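You operate a simulated robot arm through the tools that you are given. There is no shell and no other tool.

You are at the controls of a simulated robot arm. One attempt, no reset.

TASK
Put things in order on the top of the parts bench. At the end: the black grease cup from the top of the parts bench stands on top of the green lens; the yellow seal from the top of the parts bench stands where the brown dirty filter stood; the clear jar from the top of the parts bench stands where the yellow seal stood; the brown dirty filter is on the brown box; whatever was shut is shut again. Leave all else as you found it, and nothing knocked over. Set down upright: dirty filter.

Only the result counts: the job must be done as asked and must still hold three seconds after the hand-in. Knocking over, shifting, dropping, spilling or breaking anything else fails it. A push-on lid holds only when it is set on centred and level and pressed home; a screw cap is set on level and turned clockwise until tight.

THE ROBOT
A 6-joint arm with a two-finger parallel gripper, fixed in place. Base frame: the origin is at the foot of the arm, x ahead of it, y to its left, z up; the work surface is at about z = 0. Units: cm, rad, N and s.
With the tool pointing down near the work surface it reaches from about 18 to 46 cm from the base axis. Its first joint turns from -1.222 to 1.222 rad. Payload 1.9 kg.
The TCP is the grasp point between the finger pads, 2.3 cm short of the fingertips. In the tool frame z runs along the fingers and y along their closing line. The gripper opens to 9.4 cm. The fingers are 3.8 cm wide and 1 cm thick; the gripper's body (5.4 by 9.6 cm) begins 3.9 cm behind the TCP.
Orientation is that of the tool frame in the base frame, as a unit quaternion [x, y, z, w]. With the fingers straight down and closing along the base's y, the tool's x points along the base's -x, its y along +y and its z along -z.

THE INTERFACE
- The arm moves only by the tool apply_moves. Its argument "moves" is a list of rows, each a list of 7 numbers: the shift along the tool's x, y, z in m, then the turn, a rotation vector about the tool's x, y, z in rad, then the opening, from 0 (shut) to 1 (fully open). In form: [[dx, dy, dz, ax, ay, az, hand], ...]. A call has 1 to 20 rows; each row shifts and turns the commanded pose from where the row before left it, along the tool's axes as they then stand. A row lasts 0.2 s, in which the tool goes at most 5 cm and 0.15 rad; a call with a longer step from one row to the next is refused whole, and so is a gripper value outside its range. A pose out of reach is approached as far as the arm can. The call stops where the force on the tool passes 40 N (or 10 N more than at its start, if that is more) or the arm is blocked; 0.2 s more then pass. Each finger travels about 10.8 cm/s and halts on what it meets, pressing with about 38 N; the grip force reading is that of the motor and also rises with nothing between the fingers. The clock runs only during rows and for 0.2 s after the last one: add rows that do not move to give the fingers time. It gives the time, the measured TCP pose, the force on the tool (base axes), the opening and the grip force at its end, in the units of the frame above (readings bear some noise), with the torque about the TCP (base axes, N m) and any sound that the robot's microphone picked up.
- Cameras (640 x 400 px; columns grow to the right, rows downward): "scene" is fixed at [7.48, 33.68, 41.64]; the picture's right is [-0.51, -0.86, 0.00], its down [-0.53, 0.31, -0.79] and it looks along [0.68, -0.40, -0.62] (base axes); focal length 214 px, centre (320, 200). "wrist" rides on the gripper at [8.7, 1.6, -7.4] in the tool frame; the picture's right is [-0.18, 0.98, 0.00], its down [-0.58, -0.11, -0.81] and it looks along [-0.79, -0.15, 0.59] (tool axes); focal length 243 px, centre (320, 200). There is no depth. A picture from a camera that has moved, and an enlarged one, comes with that camera's place and axes in the base frame and with its lens.
- capture(camera): a new picture of that camera. No time passes.
- enlarge(camera, box): a new picture of the part [left, top, right, bottom] of that camera's present view, enlarged. No time passes.
- hand_in(): hands the job in; it is judged then, once.

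Places have to be worked out from the pictures, the camera data and where the tool is seen. Open the gripper and draw the arm clear of the work before you hand the job in, unless the task says otherwise.

The tools are called after "Request:" as name(argument=value, ...) on one line, values as JSON. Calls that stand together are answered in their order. apply_moves: Moves the arm, as the interface text tells. Its arguments: {"type":"object","properties":{"moves":{"type":"array","items":{"type":"array","items":{"type":"number"}}}},"required":["moves"]} The other tools are called the same way: capture (camera) takes a picture; enlarge (camera, box) takes an enlarged picture of a part of a camera's view; hand_in () hands the job in.

At the start:

```text
clock: 0.0
position: [31.64, 15.27, 28.44]
orientation: [0.001, 1.0, 0.0, 0.001]
wrist_force: [-0.1, 0.6, 0.2]
wrist_torque: [0.0, 0.05, -0.01]
width: 9.41
gripper_force: 0.1
```

scene: 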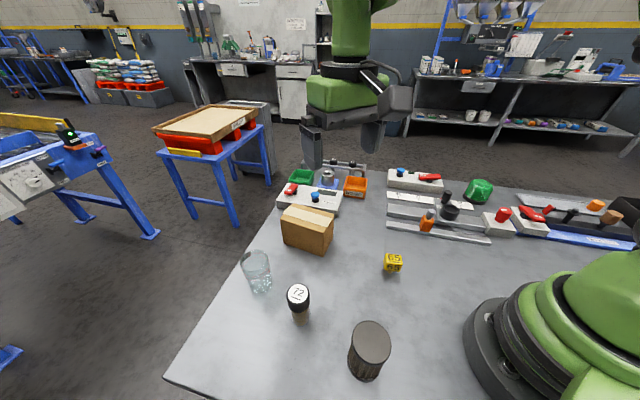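
wrist: 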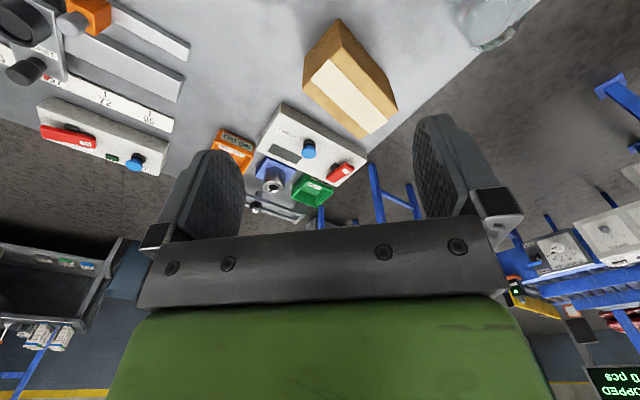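

I start by looking closely at the scene to identify the objects.

Request:
enlarge(camera="scene", box=[220, 160, 420, 285])

Request:
enlarge(camera="scene", box=[200, 240, 440, 390])

Request:
enlarge(camera="scene", box=[380, 150, 640, 280])

```text
3.20 times, centred on (320, 222) of scene
camera zoom: at [7.48, 33.68, 41.64], right [-0.51, -0.86, 0.0], down [-0.53, 0.31, -0.79], along [0.68, -0.4, -0.62], focal length 686 px, centre (320, 128)
```

zoom: 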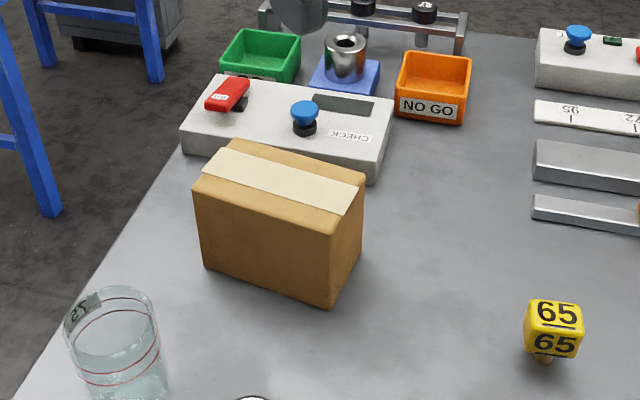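

```text
2.67 times, centred on (320, 315) of scene
camera zoom: at [7.48, 33.68, 41.64], right [-0.51, -0.86, 0.0], down [-0.53, 0.31, -0.79], along [0.68, -0.4, -0.62], focal length 572 px, centre (320, -107)
```

zoom: 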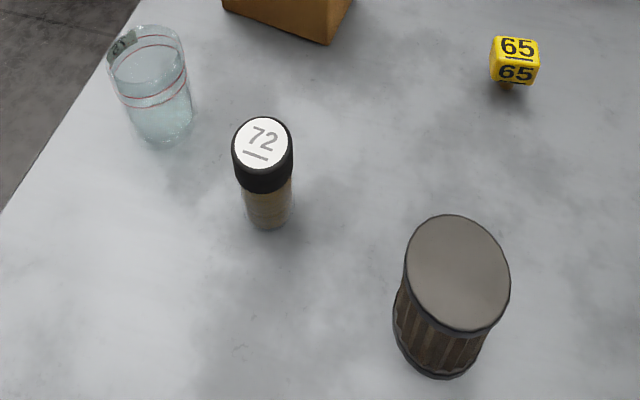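

```text
2.46 times, centred on (510, 215) of scene
camera zoom: at [7.48, 33.68, 41.64], right [-0.51, -0.86, 0.0], down [-0.53, 0.31, -0.79], along [0.68, -0.4, -0.62], focal length 528 px, centre (-148, 163)
```

zoom: 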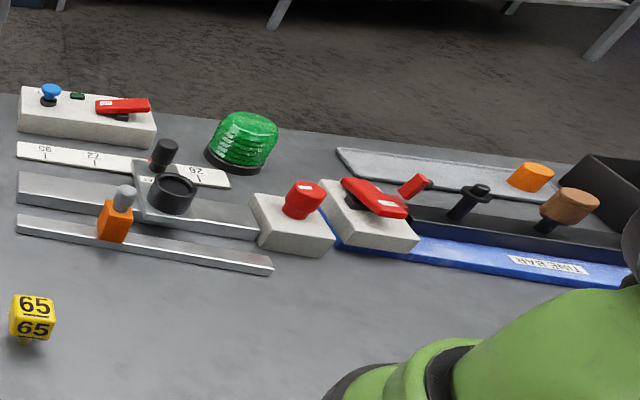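

The candidates: filter near (12.7, 22.6), "72" vial near (24, 28), yellow seal near (22.8, 6.7), jar near (34, 31.7), box near (40.5, 17.4), green lens near (28, -35), and a black cup on the rails near (27, -18.5). I move to the middle at height and turn to view the right side with the wrist camera.

Request:
apply_moves(moves=[[0.0166, -0.038, 0.008, 0, 0, 0, 1], [0.0166, -0.038, 0.008, 0, 0, 0, 1], [0.0166, -0.038, 0.008, 0, 0, 0, 1], [0.0166, -0.038, 0.008, 0, 0, 0, 1], [0, 0, 0, 0, 0, 0.15, 1], [0, 0, 0, 0, 0, 0.15, 1], [0, 0, 0, 0, 0, 0.15, 1], [0, 0, 0, 0, 0, 0.15, 1], [0, 0, 0, 0, 0, 0.15, 1], [0, 0, 0, 0, 0, 0.15, 1], [0, 0, 0, 0, 0, 0.15, 1], [0, 0, 0, 0, 0, 0.15, 1], [0, 0, 0, 0, 0, 0.15, 1], [0, 0, 0, 0, 0, 0.15, 1], [0, 0, 0, 0, 0, 0.07, 1]])

Request:
capture(camera="wrist")

Request:
capture(camera="scene")

```text
clock: 3.2
position: [24.95, 0.15, 25.13]
orientation: [0.708, 0.707, 0.0, -0.001]
wrist_force: [0.0, 0.1, 0.0]
wrist_torque: [-0.02, -0.01, 0.0]
width: 9.41
gripper_force: 0.1
```

```text
taken
camera wrist: at [26.58, 8.82, 32.61], right [0.98, -0.19, 0.0], down [-0.11, -0.58, 0.81], along [-0.15, -0.79, -0.59], focal length 243 px, centre (320, 200)
```

wrist: 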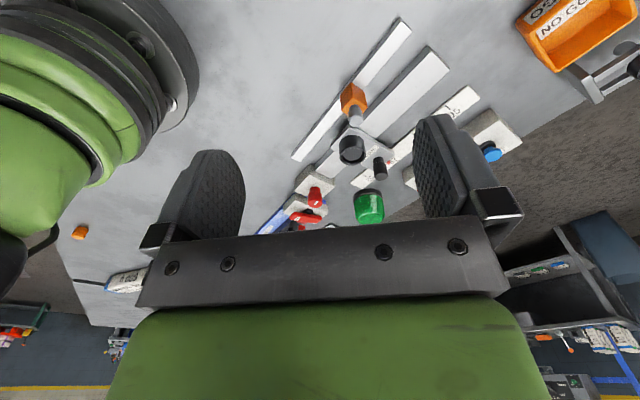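

```text
taken
```

scene: 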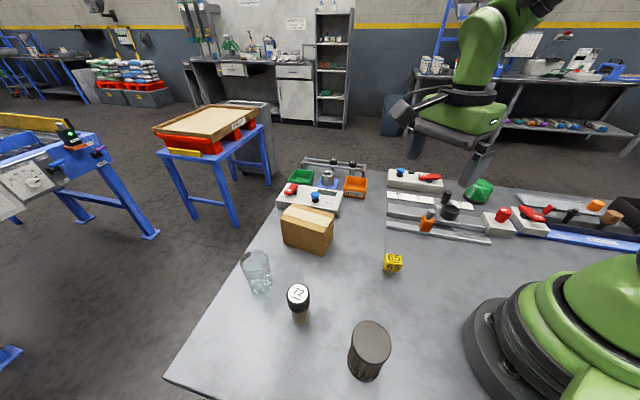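

Now I enlarge the region with the cup and the lens in the wrist view.

Request:
enlarge(camera="wrist", box=[240, 80, 440, 235])

Request:
enlarge(camera="scene", box=[380, 160, 520, 247])

Request:
enlarge(camera="scene", box=[360, 240, 430, 284])

Request:
enlarge(camera="scene", box=[270, 270, 330, 330])

Request:
enlarge(camera="scene", box=[220, 235, 300, 305])

```text
2.58 times, centred on (340, 158) of wrist
camera zoom: at [26.58, 8.82, 32.61], right [0.98, -0.19, 0.0], down [-0.11, -0.58, 0.81], along [-0.15, -0.79, -0.59], focal length 626 px, centre (268, 310)
```

zoom: 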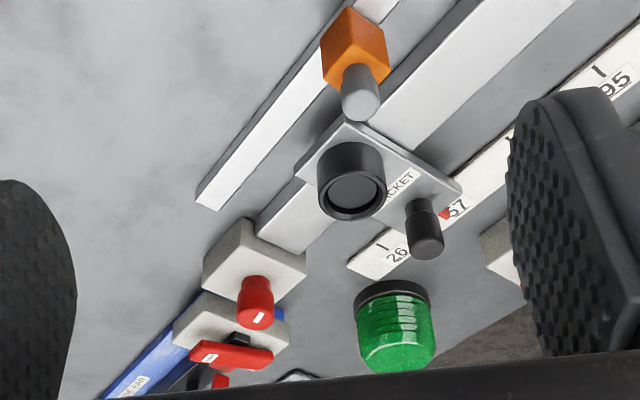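

```text
4.57 times, centred on (450, 204) of scene
camera zoom: at [7.48, 33.68, 41.64], right [-0.51, -0.86, 0.0], down [-0.53, 0.31, -0.79], along [0.68, -0.4, -0.62], focal length 980 px, centre (-274, 184)
```

zoom: 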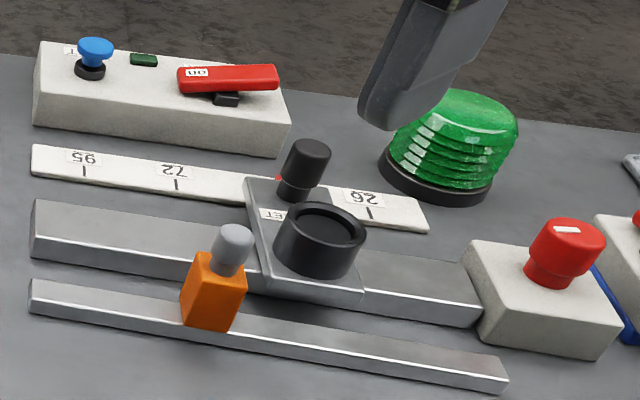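

```text
9.09 times, centred on (395, 262) of scene
camera zoom: at [7.48, 33.68, 41.64], right [-0.51, -0.86, 0.0], down [-0.53, 0.31, -0.79], along [0.68, -0.4, -0.62], focal length 1950 px, centre (-362, -364)
```

zoom: 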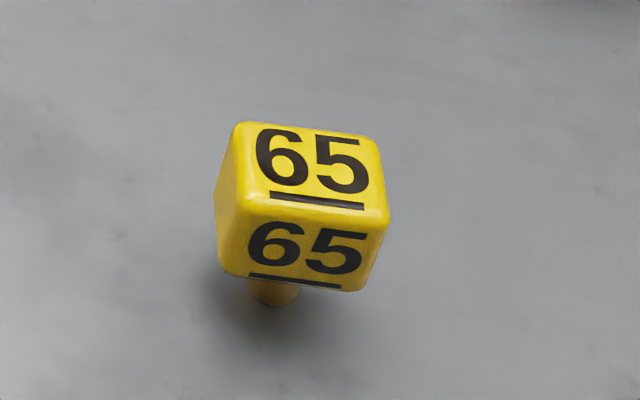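

```text
6.67 times, centred on (300, 300) of scene
camera zoom: at [7.48, 33.68, 41.64], right [-0.51, -0.86, 0.0], down [-0.53, 0.31, -0.79], along [0.68, -0.4, -0.62], focal length 1430 px, centre (453, -467)
```

zoom: 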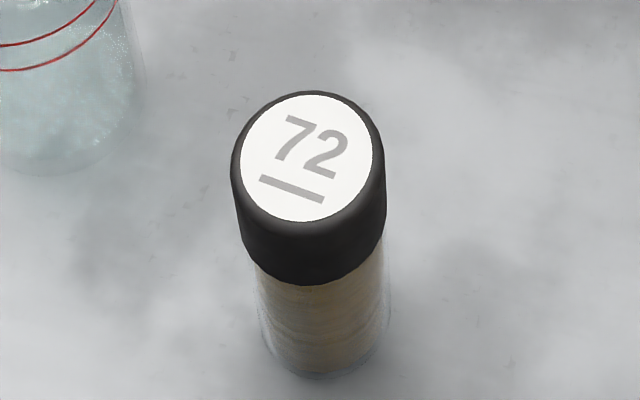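

```text
5.71 times, centred on (260, 270) of scene
camera zoom: at [7.48, 33.68, 41.64], right [-0.51, -0.86, 0.0], down [-0.53, 0.31, -0.79], along [0.68, -0.4, -0.62], focal length 1226 px, centre (663, -200)
```

zoom: 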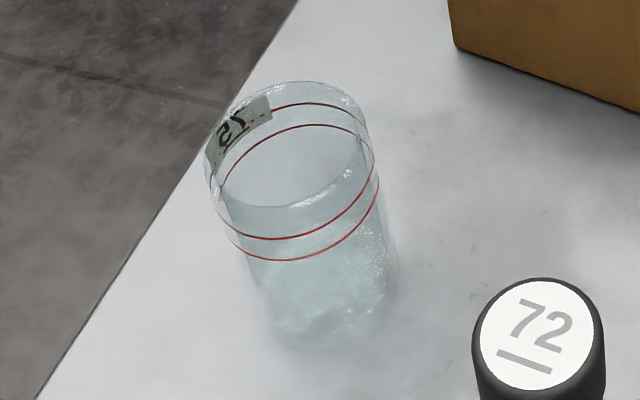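

Only six loose objects match the task: the "72" vial with the black cap must be the black grease cup (the carriage with its pocket is part of the bench). I turn back to the original heading and hover above the yellow seal to measure it with the wrist camera.

Request:
apply_moves(moves=[[0, 0, 0, 0, 0, -0.15, 1], [0, 0, 0, 0, 0, -0.15, 1], [0, 0, 0, 0, 0, -0.15, 1], [0, 0, 0, 0, 0, -0.15, 1], [0, 0, 0, 0, 0, -0.15, 1], [0, 0, 0, 0, 0, -0.15, 1], [0, 0, 0, 0, 0, -0.15, 1], [0, 0, 0, 0, 0, -0.15, 1], [0, 0, 0, 0, 0, -0.15, 1], [0, 0, 0, 0, 0, -0.15, 1], [0, 0, 0, 0, 0, -0.071, 1], [0.006, 0.022, 0.03, 0, 0, 0, 1], [0.006, 0.022, 0.03, 0, 0, 0, 1], [0.006, 0.022, 0.03, 0, 0, 0, 1]])

Request:
capture(camera="wrist")

Request:
capture(camera="scene")

```text
clock: 6.2
position: [23.15, 6.91, 16.07]
orientation: [0.0, 1.0, 0.0, -0.001]
wrist_force: [-0.3, 0.7, 0.0]
wrist_torque: [0.0, 0.02, 0.0]
width: 9.39
gripper_force: 0.1
```

```text
taken
camera wrist: at [14.44, 8.49, 23.49], right [0.18, 0.98, 0.0], down [0.58, -0.11, 0.81], along [0.79, -0.15, -0.59], focal length 243 px, centre (320, 200)
```

wrist: 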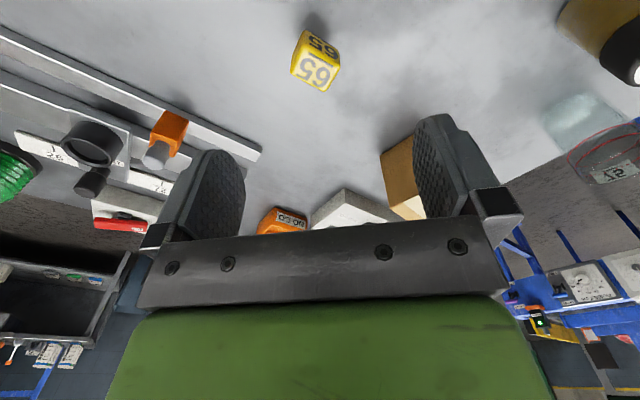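

```text
taken
```

scene: 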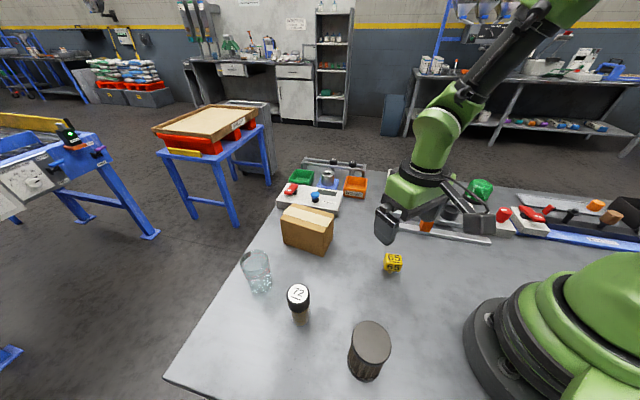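

The seal is below the tool at the top of the wrist image. I enlarge it, along with the other objects in view.

Request:
enlarge(camera="wrist", box=[270, 0, 370, 110])

Request:
enlarge(camera="wrist", box=[520, 0, 640, 200])

Request:
enlarge(camera="wrist", box=[0, 100, 200, 235])

```text
3.64 times, centred on (320, 55) of wrist
camera zoom: at [14.44, 8.49, 23.49], right [0.18, 0.98, 0.0], down [0.58, -0.11, 0.81], along [0.79, -0.15, -0.59], focal length 882 px, centre (320, 727)
```

zoom: 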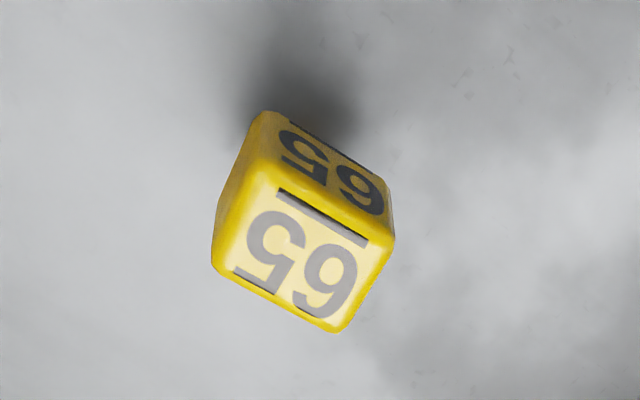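

```text
2.00 times, centred on (580, 100) of wrist
camera zoom: at [14.44, 8.49, 23.49], right [0.18, 0.98, 0.0], down [0.58, -0.11, 0.81], along [0.79, -0.15, -0.59], focal length 485 px, centre (-200, 400)
```

zoom: 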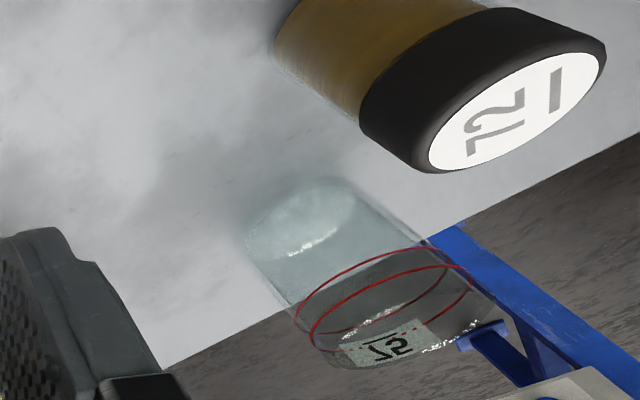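

```text
2.96 times, centred on (100, 168) of wrist
camera zoom: at [14.44, 8.49, 23.49], right [0.18, 0.98, 0.0], down [0.58, -0.11, 0.81], along [0.79, -0.15, -0.59], focal length 719 px, centre (972, 296)
```

zoom: 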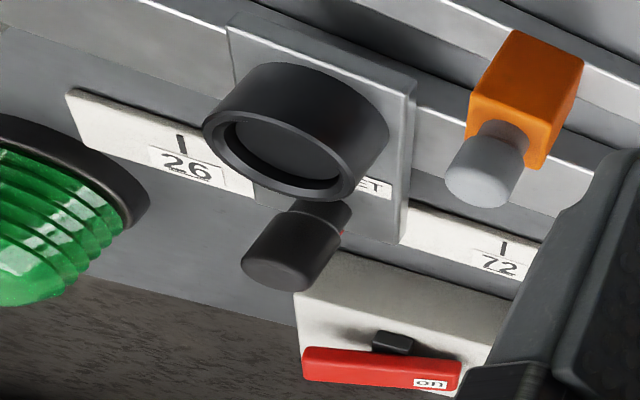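

The seal is a ~3 cm yellow cube on a short stem, centre ≈ (23.3, 6.4), top z ≈ 4.5, edges at ~53°. Next I hover above the "72" grease cup to measure it.

Request:
apply_moves(moves=[[-0.001, 0.035, -0.007, 0, 0, 0, 1], [-0.001, 0.035, -0.007, 0, 0, 0, 1], [-0.001, 0.035, -0.007, 0, 0, 0, 1], [-0.001, 0.035, -0.007, 0, 0, 0, 1], [-0.001, 0.035, -0.007, 0, 0, 0, 1], [-0.001, 0.035, -0.007, 0, 0, 0, 1]])

Request:
capture(camera="wrist")

Request:
enlarge(camera="wrist", box=[260, 0, 400, 120])

Request:
capture(camera="scene")

```text
clock: 7.6
position: [23.85, 27.85, 20.47]
orientation: [0.0, 1.0, 0.0, -0.001]
wrist_force: [0.7, 0.3, -0.4]
wrist_torque: [0.01, 0.0, 0.02]
width: 9.41
gripper_force: 0.0
```

```text
taken
camera wrist: at [15.14, 29.56, 27.77], right [0.18, 0.98, 0.0], down [0.58, -0.11, 0.81], along [0.79, -0.15, -0.59], focal length 243 px, centre (320, 200)
```

wrist: 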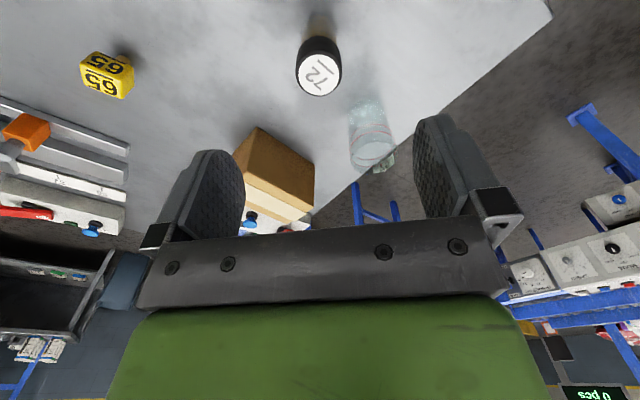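

```text
3.33 times, centred on (330, 60) of wrist
camera zoom: at [15.14, 29.56, 27.77], right [0.18, 0.98, 0.0], down [0.58, -0.11, 0.81], along [0.79, -0.15, -0.59], focal length 809 px, centre (287, 667)
```

zoom: 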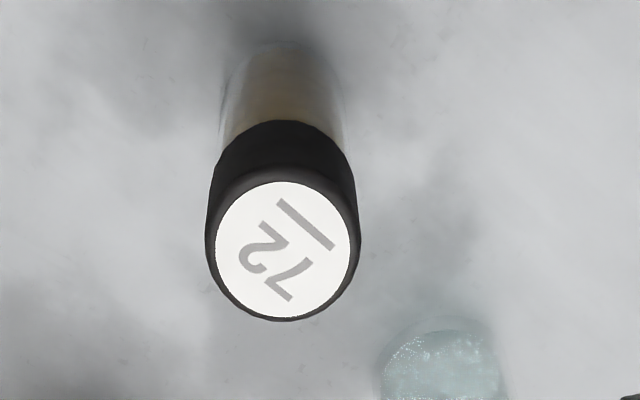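

```text
taken
```

scene: 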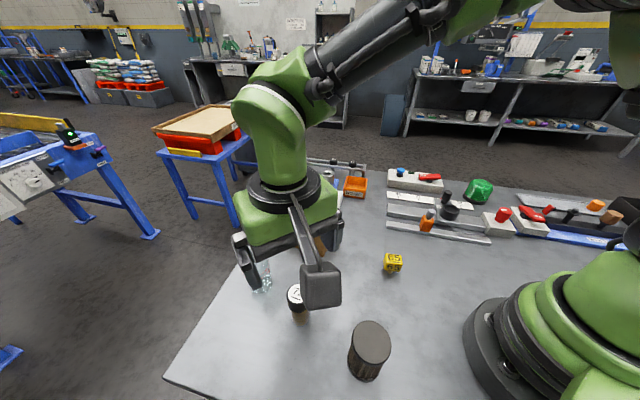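

The grease cup's axis is at about (24.0, 27.85), top z ≈ 9.7, diameter ≈ 3.4. I descend over it with the fingers open, closing along y.

Request:
apply_moves(moves=[[-0.0015, 0, 0.03, 0, 0, 0, 1], [0, 0, 0.03, 0, 0, 0, 1], [0, 0, 0.03, 0, 0, 0, 1], [0, 0, 0.025, 0, 0, 0, 1], [0, 0, 0.015, 0, 0, 0, 1], [0, 0, 0.006, 0, 0, 0, 1]])

Request:
capture(camera="wrist")

Request:
capture(camera="scene")

```text
clock: 9.0
position: [24.01, 27.64, 6.61]
orientation: [0.0, 1.0, 0.0, -0.001]
wrist_force: [0.7, 0.0, -0.1]
wrist_torque: [-0.02, 0.02, -0.02]
width: 9.4
gripper_force: 0.0
```

```text
taken
camera wrist: at [15.26, 29.36, 14.17], right [0.18, 0.98, 0.0], down [0.58, -0.11, 0.81], along [0.79, -0.15, -0.59], focal length 243 px, centre (320, 200)
```

wrist: 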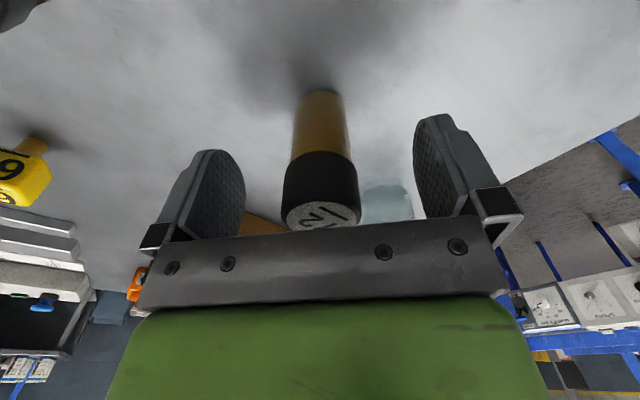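

```text
taken
```

scene: 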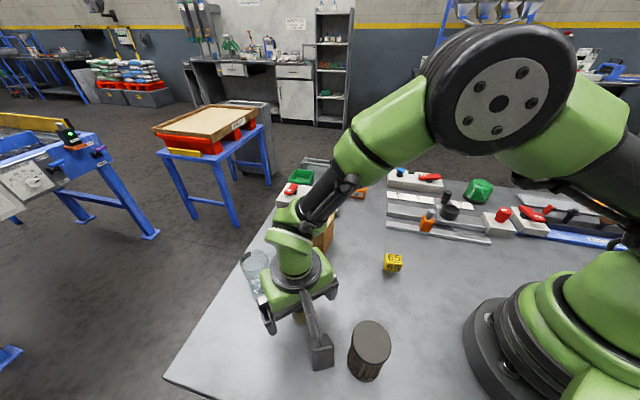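

The cup sits centred between the fingers. I close the gripper and wait.

Request:
apply_moves(moves=[[0, 0, 0, 0, 0, 0, 0.6], [0, 0, 0, 0, 0, 0, 0.4], [0, 0, 0, 0, 0, 0, 0.2], [0, 0, 0, 0, 0, 0, 0.0], [0, 0, 0, 0, 0, 0, 0.0]])

Request:
capture(camera="wrist")

```text
clock: 10.2
position: [23.96, 27.66, 6.82]
orientation: [0.0, 1.0, 0.001, 0.0]
wrist_force: [-0.3, -0.2, -0.1]
wrist_torque: [0.0, 0.02, 0.0]
width: 3.68
gripper_force: 37.5
```

```text
taken
camera wrist: at [15.26, 29.36, 14.19], right [0.18, 0.98, 0.0], down [0.58, -0.11, 0.81], along [0.79, -0.15, -0.59], focal length 243 px, centre (320, 200)
```

wrist: 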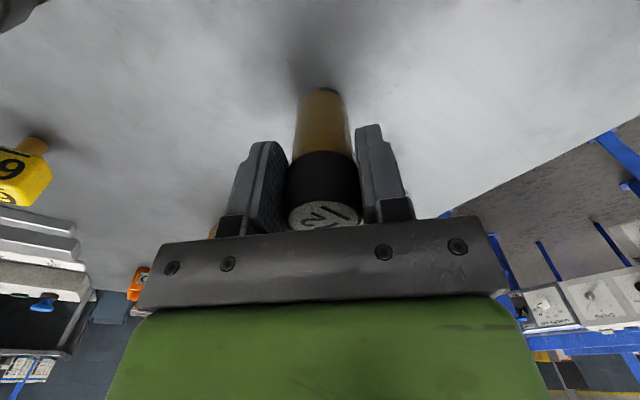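

Gripped at width 3.68, with the cup's base about 6.75 cm below the TCP. I lift it well clear, then carry it over toward the right side.

Request:
apply_moves(moves=[[0, 0, -0.01, 0, 0, 0, 0], [0, 0, -0.025, 0, 0, 0, 0], [0, 0, -0.035, 0, 0, 0, 0], [0, 0, -0.035, 0, 0, 0, 0], [0, 0, -0.035, 0, 0, 0, 0], [0, 0, -0.03, 0, 0, 0, 0]])

Request:
capture(camera="wrist")

Request:
capture(camera="scene")

```text
clock: 11.6
position: [23.93, 27.61, 23.93]
orientation: [-0.001, 1.0, 0.0, 0.0]
wrist_force: [0.6, -0.1, -0.2]
wrist_torque: [0.01, -0.01, 0.02]
width: 3.66
gripper_force: 38.4
```

```text
taken
camera wrist: at [15.21, 29.37, 31.3], right [0.18, 0.98, 0.0], down [0.58, -0.11, 0.81], along [0.79, -0.15, -0.59], focal length 243 px, centre (320, 200)
```

wrist: 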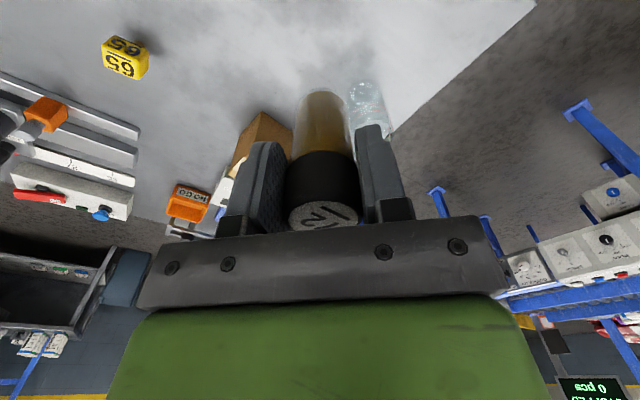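

```text
taken
```

scene: 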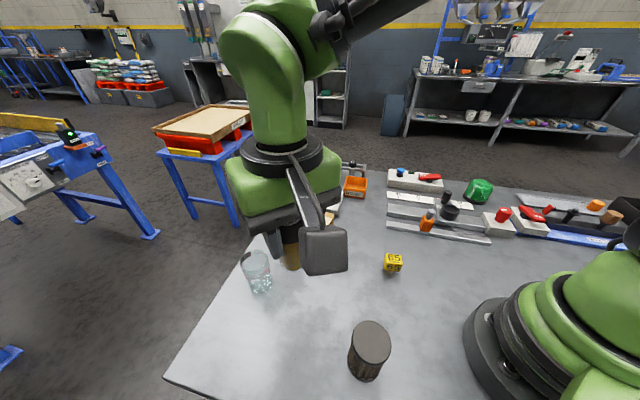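

The cup is lifted securely. I carry it across at height to about (23, -20) and turn the tool to face the lens radially.

Request:
apply_moves(moves=[[0, -0.03, 0, 0, 0, 0, 0], [0, -0.045, 0, 0, 0, 0, 0], [0, -0.045, 0, 0, 0, 0, 0], [0, -0.045, 0, 0, 0, 0, 0], [0, -0.045, 0, 0, 0, 0, 0], [0, -0.045, 0, 0, 0, 0, 0], [0, -0.045, 0, 0, 0, 0, 0], [0, -0.045, 0, 0, 0, 0, 0], [0, -0.045, 0, 0, 0, 0, 0], [0, -0.045, 0, 0, 0, 0, 0], [0, -0.045, 0, 0, 0, 0, 0], [0, 0, 0, 0, 0, 0.15, 0], [0, 0, 0, 0, 0, 0.15, 0], [0, 0, 0, 0, 0, 0.15, 0], [0, 0, 0, 0, 0, 0.15, 0], [0, 0, 0, 0, 0, 0.15, 0], [0, 0, 0, 0, 0, 0.15, 0]])

Request:
capture(camera="wrist")

Request:
capture(camera="scene")

```text
clock: 15.2
position: [23.87, -20.29, 23.82]
orientation: [0.435, 0.9, 0.001, 0.0]
wrist_force: [0.2, 0.1, 0.0]
wrist_torque: [-0.01, 0.04, 0.02]
width: 0.0
gripper_force: 37.8
```

```text
taken
camera wrist: at [19.76, -12.44, 31.21], right [0.89, 0.46, 0.0], down [0.27, -0.52, 0.81], along [0.37, -0.71, -0.59], focal length 243 px, centre (320, 200)
```

wrist: 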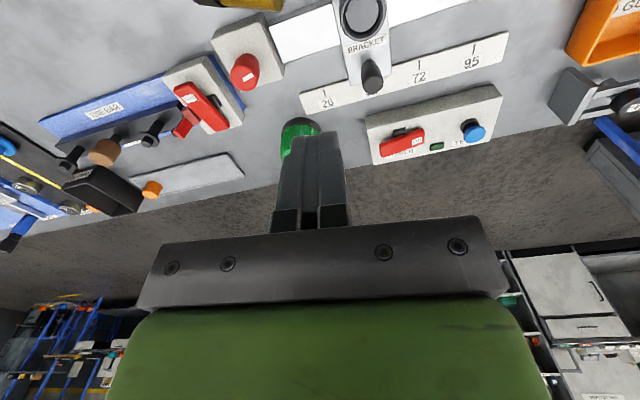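

```text
taken
```

scene: 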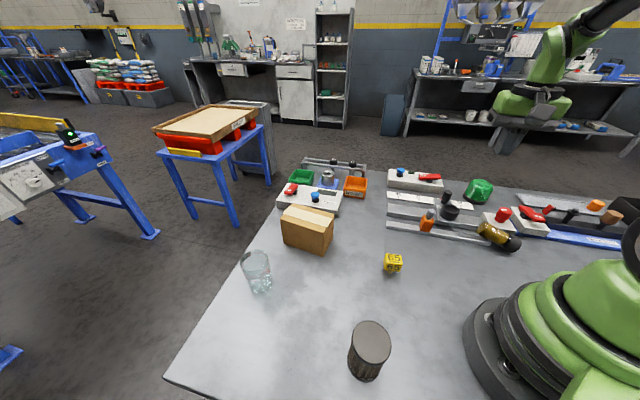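

The gripper now reads width 0: the cup has slipped out and is lying near the right-hand rails. I look closely at where and how it lies.

Request:
enlarge(camera="scene", box=[440, 180, 580, 267])

Request:
enlarge(camera="wrist", box=[160, 0, 400, 150])

Request:
enlarge(camera="scene", box=[380, 160, 520, 247])

```text
4.57 times, centred on (510, 224) of scene
camera zoom: at [7.48, 33.68, 41.64], right [-0.51, -0.86, 0.0], down [-0.53, 0.31, -0.79], along [0.68, -0.4, -0.62], focal length 980 px, centre (-549, 93)
```

zoom: 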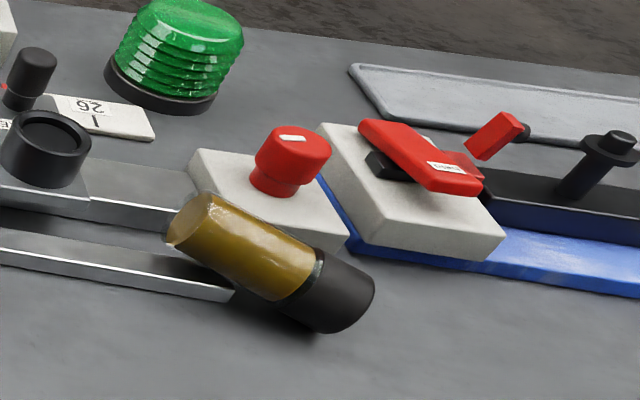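

```text
2.67 times, centred on (280, 75) of wrist
camera zoom: at [19.76, -12.44, 31.21], right [0.89, 0.46, 0.0], down [0.27, -0.52, 0.81], along [0.37, -0.71, -0.59], focal length 647 px, centre (427, 533)
```

zoom: 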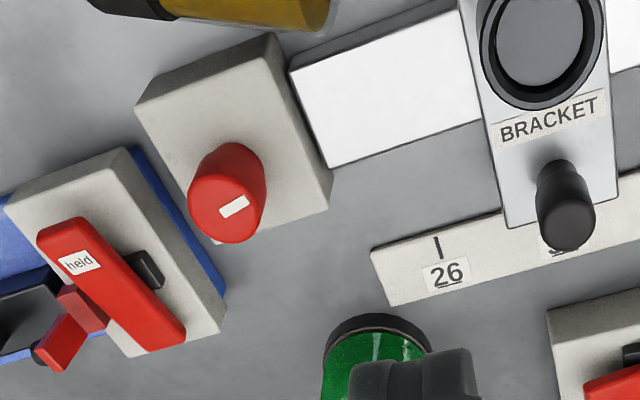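

```text
4.57 times, centred on (450, 204) of scene
camera zoom: at [7.48, 33.68, 41.64], right [-0.51, -0.86, 0.0], down [-0.53, 0.31, -0.79], along [0.68, -0.4, -0.62], focal length 980 px, centre (-274, 184)
```

zoom: 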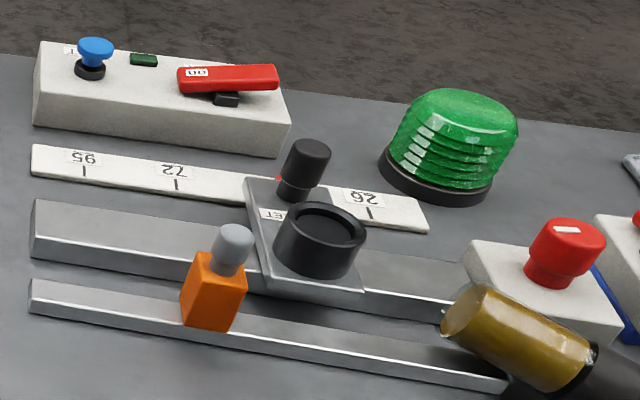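

The cup is intact with its cap on, leaning with its base end on the thin rail and its cap on the bench; nothing else looks disturbed. I open the gripper, turn so the tool's x points along the cup's cap direction, and hover above it for a close look.

Request:
apply_moves(moves=[[0, 0, 0, 0, 0, -0.15, 0.3], [0, 0, 0, 0, 0, -0.15, 0.6], [0, 0, 0, 0, 0, -0.15, 1], [0, 0, 0, 0, 0, -0.15, 1], [0, 0, 0, 0, 0, -0.15, 1], [0, 0, 0, 0, 0, -0.15, 1], [0, 0, 0, 0, 0, -0.15, 1], [0, 0, 0, 0, 0, -0.15, 1], [0, 0, 0, 0, 0, -0.15, 1], [0, 0, 0, 0, 0, -0.15, 1], [0.0225, 0.0107, 0.015, 0, 0, 0, 1], [0.0225, 0.0107, 0.015, 0, 0, 0, 1], [0.0225, 0.0107, 0.015, 0, 0, 0, 1]])

Request:
capture(camera="wrist")

Request:
capture(camera="scene")

```text
clock: 18.0
position: [16.67, -21.57, 19.41]
orientation: [-0.295, 0.955, 0.0, 0.0]
wrist_force: [-0.8, -0.2, -0.7]
wrist_torque: [-0.03, -0.01, 0.03]
width: 9.41
gripper_force: 0.1
```

```text
taken
camera wrist: at [8.46, -24.89, 26.66], right [-0.4, 0.92, 0.0], down [0.54, 0.24, 0.81], along [0.74, 0.32, -0.59], focal length 243 px, centre (320, 200)
```

wrist: 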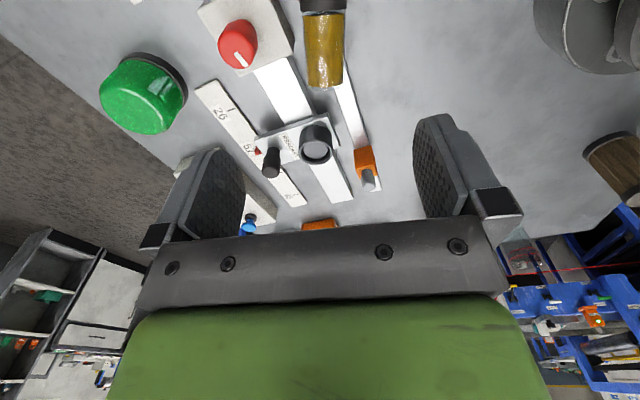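

```text
taken
```

scene: 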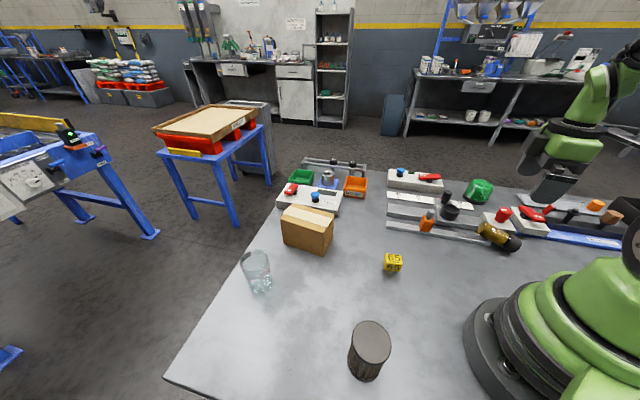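

The arm reached this pose. I enlarge the fallen cup and the lens.

Request:
enlarge(camera="wrist", box=[240, 0, 400, 110])

Request:
enlarge(camera="wrist", box=[80, 30, 230, 150])

Request:
enlarge(camera="scene", box=[460, 200, 560, 265])

```text
3.64 times, centred on (320, 55) of wrist
camera zoom: at [8.46, -24.89, 26.66], right [-0.4, 0.92, 0.0], down [0.54, 0.24, 0.81], along [0.74, 0.32, -0.59], focal length 882 px, centre (320, 727)
```

zoom: 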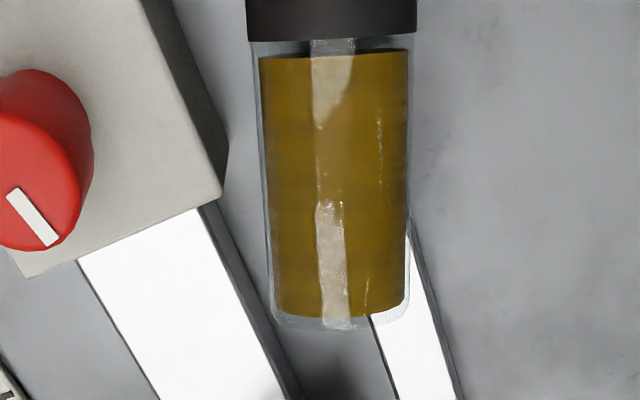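

```text
3.33 times, centred on (155, 90) of wrist
camera zoom: at [8.46, -24.89, 26.66], right [-0.4, 0.92, 0.0], down [0.54, 0.24, 0.81], along [0.74, 0.32, -0.59], focal length 809 px, centre (870, 567)
```

zoom: 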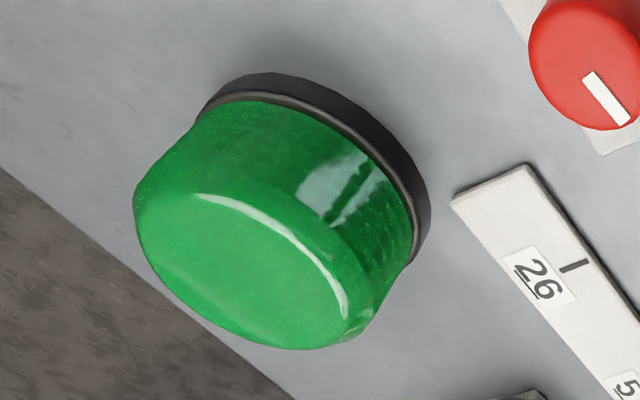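

```text
6.15 times, centred on (510, 232) of scene
camera zoom: at [7.49, 33.68, 41.64], right [-0.51, -0.86, 0.0], down [-0.53, 0.31, -0.79], along [0.68, -0.4, -0.62], focal length 1320 px, centre (-849, 0)
```

zoom: 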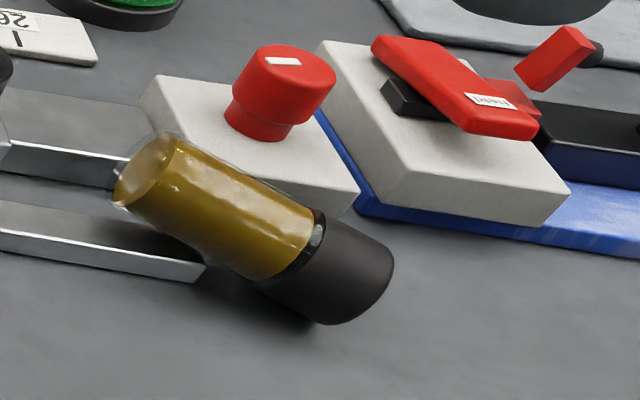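

Measured: cup axis at ~27° with the base end at (19.5, -19.7, 3.5) and cap lower toward (11.5, -24); lens top centre ≈ (29.1, -36.1, 5.3), flat-topped. Before picking it up I test, empty, whether the arm can reach the lens with the tool tilted outward and its x up (the pose needed to stand the cup upright).

Request:
apply_moves(moves=[[0, 0, -0.03, 0, 0, 0, 1], [0, 0, -0.02, 0, 0, -0.15, 1], [0, 0, 0, 0, 0, -0.15, 1], [0, 0, 0, 0, 0, -0.15, 1], [0, 0, 0, 0, 0, -0.15, 1], [0, 0, 0, 0, 0, -0.15, 1], [0, 0, 0, 0, 0, -0.15, 1], [0, 0, 0, 0, 0, -0.15, 1], [0, 0, 0, 0, 0, -0.15, 1], [0, 0, 0, 0, 0, -0.15, 1], [0, 0, 0, 0, 0, -0.15, 1], [0, 0, 0, 0, 0, -0.15, 1], [0.04, 0, 0, 0, 0, 0, 1], [0.04, 0, 0, 0, 0, 0, 1], [0.04, 0, 0, 0, 0, 0, 1], [0.03, 0, 0, 0, 0, 0, 1]])

Request:
capture(camera="scene")

Request:
capture(camera="wrist")

```text
clock: 21.4
position: [31.43, -17.93, 16.66]
orientation: [0.9, -0.435, 0.002, 0.004]
wrist_force: [-0.4, -0.2, 0.2]
wrist_torque: [-0.02, 0.0, 0.03]
width: 9.4
gripper_force: 0.1
out of reach, approached as far as the arm can: row 10, 11, 12, 13, 14, 15, 16
```

```text
taken
```

scene: 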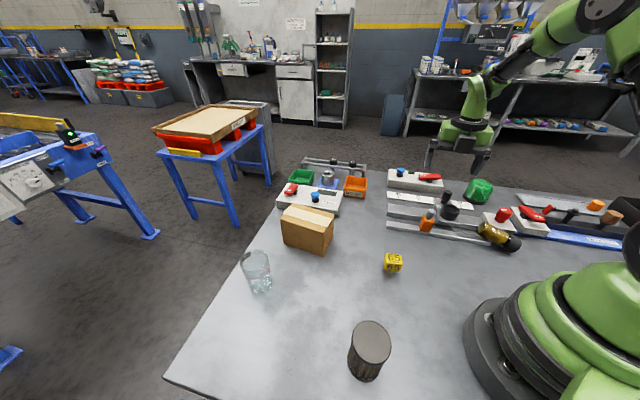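

```text
taken
camera wrist: at [35.49, -25.6, 24.04], right [-0.88, -0.47, 0.01], down [-0.28, 0.53, 0.8], along [-0.38, 0.71, -0.6], focal length 243 px, centre (320, 200)
```

wrist: 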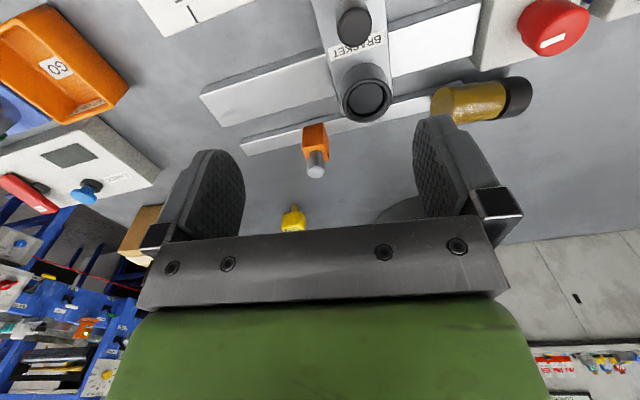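

The outward-facing yaw hits a wrist limit (relative yaw about 158° max), but sideways is fine. I also see that the fallen cup lies close to the button box corner, so the grip must be near the cap end. I turn back to align with the cup.

Request:
apply_moves(moves=[[0, 0, 0, 0, 0, 0.15, 1], [0, 0, 0, 0, 0, 0.15, 1], [0, 0, 0, 0, 0, 0.15, 1], [0, 0, 0, 0, 0, 0.15, 1], [0, 0, 0, 0, 0, 0.15, 1], [0, 0, 0, 0, 0, 0.15, 1], [0, 0, 0, 0, 0, 0.15, 1], [0, 0, 0, 0, 0, 0.15, 1], [0, 0, 0, 0, 0, 0.15, 1], [0, 0, 0, 0, 0, 0.15, 1], [0, 0, 0, 0, 0, 0.15, 1], [0, 0, 0, 0, 0, 0.12, 1]])

Request:
capture(camera="wrist")

```text
clock: 24.0
position: [31.2, -18.14, 16.45]
orientation: [-0.236, 0.972, 0.0, 0.0]
wrist_force: [-0.5, -0.1, -0.3]
wrist_torque: [-0.01, -0.01, 0.0]
width: 9.38
gripper_force: 0.1
```

```text
taken
camera wrist: at [22.87, -20.49, 23.96], right [-0.29, 0.96, 0.0], down [0.57, 0.17, 0.81], along [0.77, 0.23, -0.59], focal length 243 px, centre (320, 200)
```

wrist: 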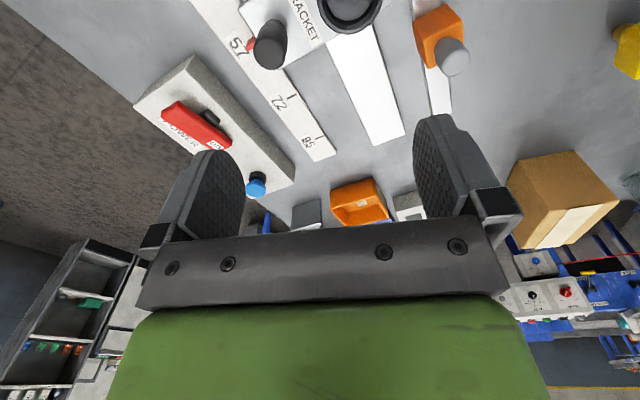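

The commanded pose follows the reached one. I move to hover above the cap end of the fallen cup.

Request:
apply_moves(moves=[[0.038, 0.008, 0.002, 0, 0, 0, 1], [0.038, 0.008, 0.002, 0, 0, 0, 1], [0.038, 0.008, 0.002, 0, 0, 0, 1], [0.038, 0.008, 0.002, 0, 0, 0, 1], [0.038, 0.008, 0.002, 0, 0, 0, 1]])

Request:
enlarge(camera="wrist", box=[220, 0, 420, 125])

Request:
capture(camera="wrist")

```text
clock: 25.2
position: [12.62, -23.28, 15.66]
orientation: [-0.238, 0.971, 0.0, 0.0]
wrist_force: [-0.5, -0.2, -0.2]
wrist_torque: [0.01, -0.01, 0.03]
width: 9.39
gripper_force: 0.1
```

```text
3.20 times, centred on (320, 62) of wrist
camera zoom: at [4.14, -25.78, 23.01], right [-0.29, 0.96, 0.0], down [0.57, 0.17, 0.81], along [0.77, 0.23, -0.59], focal length 776 px, centre (320, 640)
```

zoom: 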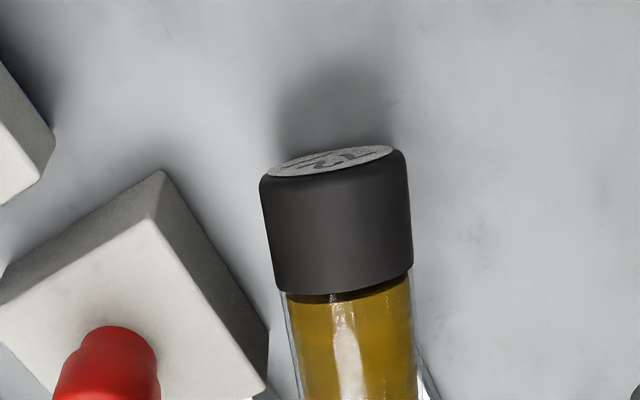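

```text
taken
camera wrist: at [4.14, -25.78, 23.01], right [-0.29, 0.96, 0.0], down [0.57, 0.17, 0.81], along [0.77, 0.23, -0.59], focal length 243 px, centre (320, 200)
```

wrist: 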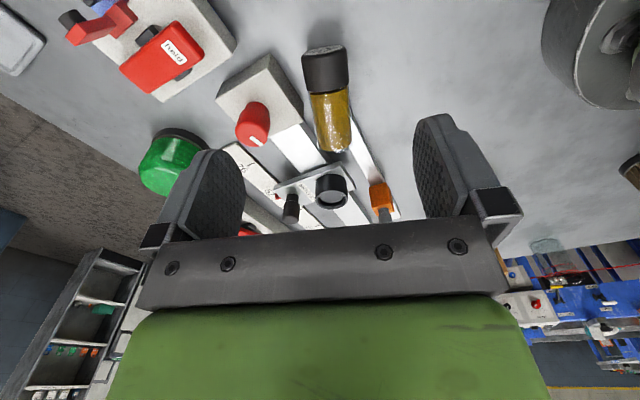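

The cup is about 8.4 cm long: cap end face centre ≈ (12.3, -23.0, 1.9), base end ≈ (19.5, -19.4, 3.8), so it is tilted ~13°. I narrow the opening to ~4.7 cm to clear the button box, descend to z ≈ 7.5 above the cap, and tilt the tool 15° to be perpendicular to the cup.

Request:
apply_moves(moves=[[-0.004, 0.0018, 0.02, 0, 0, 0, 0.5], [-0.004, 0.0018, 0.02, 0, 0, 0, 0.5], [0, 0, 0.02, 0, 0, 0, 0.5], [0, 0, 0.02, 0, 0, 0, 0.5], [0, 0, 0, 0, -0.087, 0, 0.5], [0, 0, 0, 0, -0.087, 0, 0.5], [0, 0, 0, 0, -0.088, 0, 0.5]])

Request:
capture(camera="wrist")

Request:
capture(camera="scene")

```text
clock: 26.8
position: [13.74, -22.28, 7.61]
orientation: [-0.235, 0.963, 0.031, 0.127]
wrist_force: [0.1, -0.1, 0.3]
wrist_torque: [-0.02, -0.03, -0.03]
width: 4.68
gripper_force: 0.0
out of reach, approached as far as the arm can: row 7
```

```text
taken
camera wrist: at [3.88, -25.53, 12.54], right [-0.29, 0.95, 0.05], down [0.36, 0.07, 0.93], along [0.88, 0.29, -0.37], focal length 243 px, centre (320, 200)
```

wrist: 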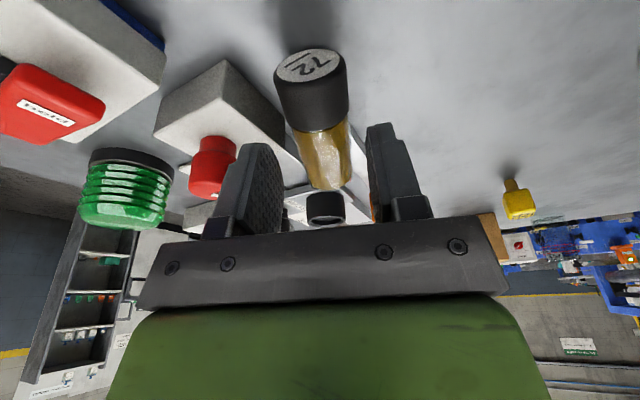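

```text
taken
```

scene: 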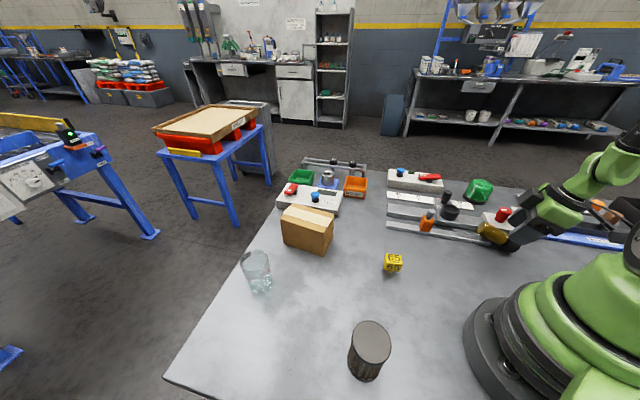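

The tilt is reached (just at the edge of the arm's range). I enlarge to check where the cup lies relative to the fingers.

Request:
enlarge(camera="wrist", box=[180, 20, 440, 220])

Request:
enlarge(camera="scene", box=[460, 180, 580, 260])

```text
2.00 times, centred on (310, 120) of wrist
camera zoom: at [3.88, -25.53, 12.54], right [-0.29, 0.95, 0.05], down [0.36, 0.07, 0.93], along [0.88, 0.29, -0.37], focal length 485 px, centre (340, 360)
```

zoom: 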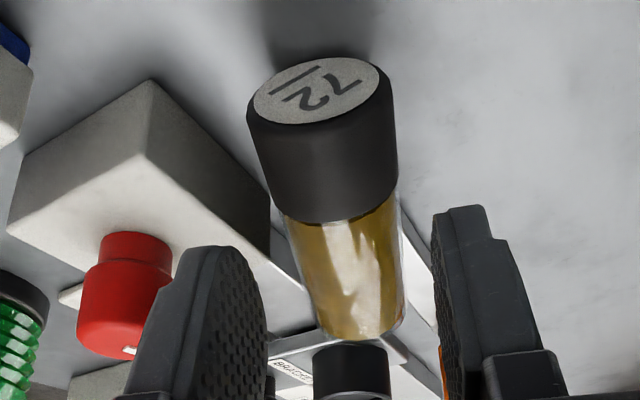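

```text
5.00 times, centred on (520, 220) of scene
camera zoom: at [7.48, 33.67, 41.64], right [-0.51, -0.86, 0.0], down [-0.53, 0.31, -0.79], along [0.68, -0.4, -0.62], focal length 1072 px, centre (-680, 100)
```

zoom: 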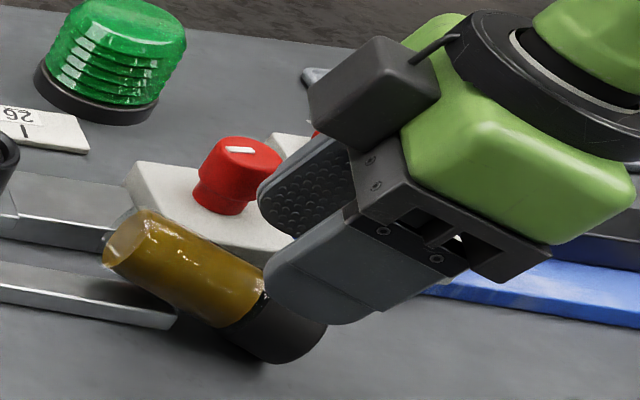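

The scene view of the gripper needs checking against the reported pose, so I enlarge the area further right.

Request:
enlarge(camera="scene", box=[500, 130, 640, 270])

```text
2.86 times, centred on (570, 200) of scene
camera zoom: at [7.48, 33.67, 41.64], right [-0.51, -0.86, 0.0], down [-0.53, 0.31, -0.79], along [0.68, -0.4, -0.62], focal length 613 px, centre (-394, 200)
```

zoom: 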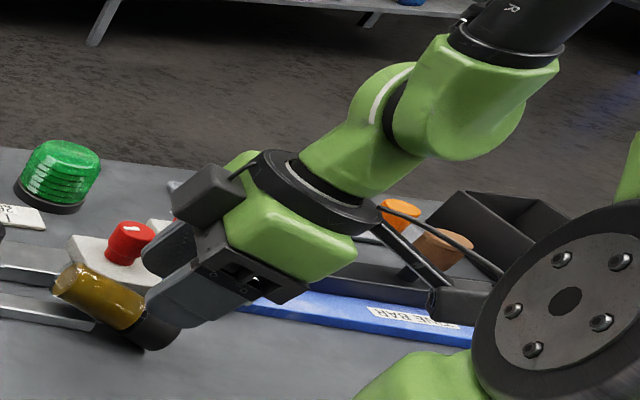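

I see now: besides the camera there is a second box on the tool's -x side, so a low horizontal tool would strike the bench, but the raised lens leaves room. Before picking up, I test empty whether the arm can take the "tool horizontal, x up" pose near the lens: un-tilt, rise, turn, and move closer.

Request:
apply_moves(moves=[[0, 0, 0, 0, 0.087, 0, 0.5], [0, 0, 0, 0, 0.087, 0, 0.5], [0, 0, 0, 0, 0.088, 0, 0.5], [0, 0, -0.04, 0, 0, 0, 0.5], [0, 0, -0.045, 0, 0, 0, 0.5], [0, 0, -0.045, 0, 0, 0, 0.5], [-0.02, 0, 0, 0, 0, -0.15, 0.5], [-0.02, 0, 0, 0, 0, -0.15, 0.5], [-0.02, 0, 0, 0, 0, -0.15, 0.5], [-0.02, 0, 0, 0, 0, -0.15, 0.5], [0, 0, 0, 0, 0, -0.15, 0.5], [0, 0, 0, 0, 0, -0.15, 0.5], [0, 0, 0, 0, 0, -0.088, 0.5]])

```text
clock: 29.6
position: [19.76, -17.23, 20.58]
orientation: [-0.671, 0.742, 0.001, 0.0]
wrist_force: [-0.9, 0.8, 0.7]
wrist_torque: [0.01, -0.01, -0.02]
width: 4.69
gripper_force: 0.1
```

Next I move over toward the lens at z ≈ 22 and begin tilting the tool up.

Request:
apply_moves(moves=[[0.031, -0.022, -0.003, 0, 0, 0, 0.5], [0.031, -0.022, -0.003, 0, 0, 0, 0.5], [0.031, -0.022, -0.003, 0, 0, 0, 0.5], [0.031, -0.022, -0.003, 0, 0, 0, 0.5], [0.031, -0.022, -0.003, 0, 0, 0, 0.5], [0, 0, 0, 0, 0.15, 0, 0.5], [0, 0, 0, 0, 0.15, 0, 0.5], [0, 0, 0, 0, 0.15, 0, 0.5], [0, 0, 0, 0, 0.15, 0, 0.5]])

Request:
capture(camera="scene")

```text
clock: 31.6
position: [29.15, -33.66, 22.05]
orientation: [-0.641, 0.709, -0.198, -0.219]
wrist_force: [0.7, 0.6, -0.1]
wrist_torque: [-0.01, -0.04, -0.05]
width: 4.72
gripper_force: 0.1
```

```text
taken
```

scene: 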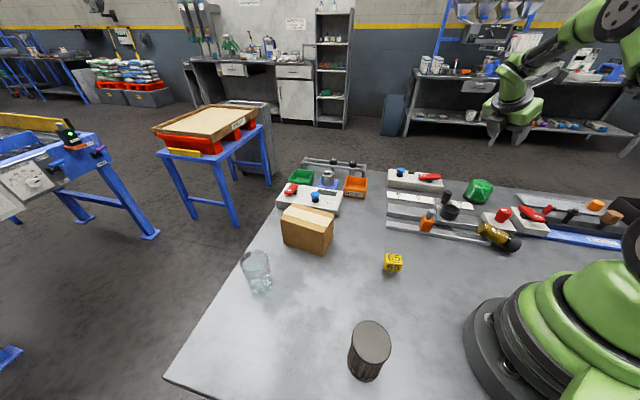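

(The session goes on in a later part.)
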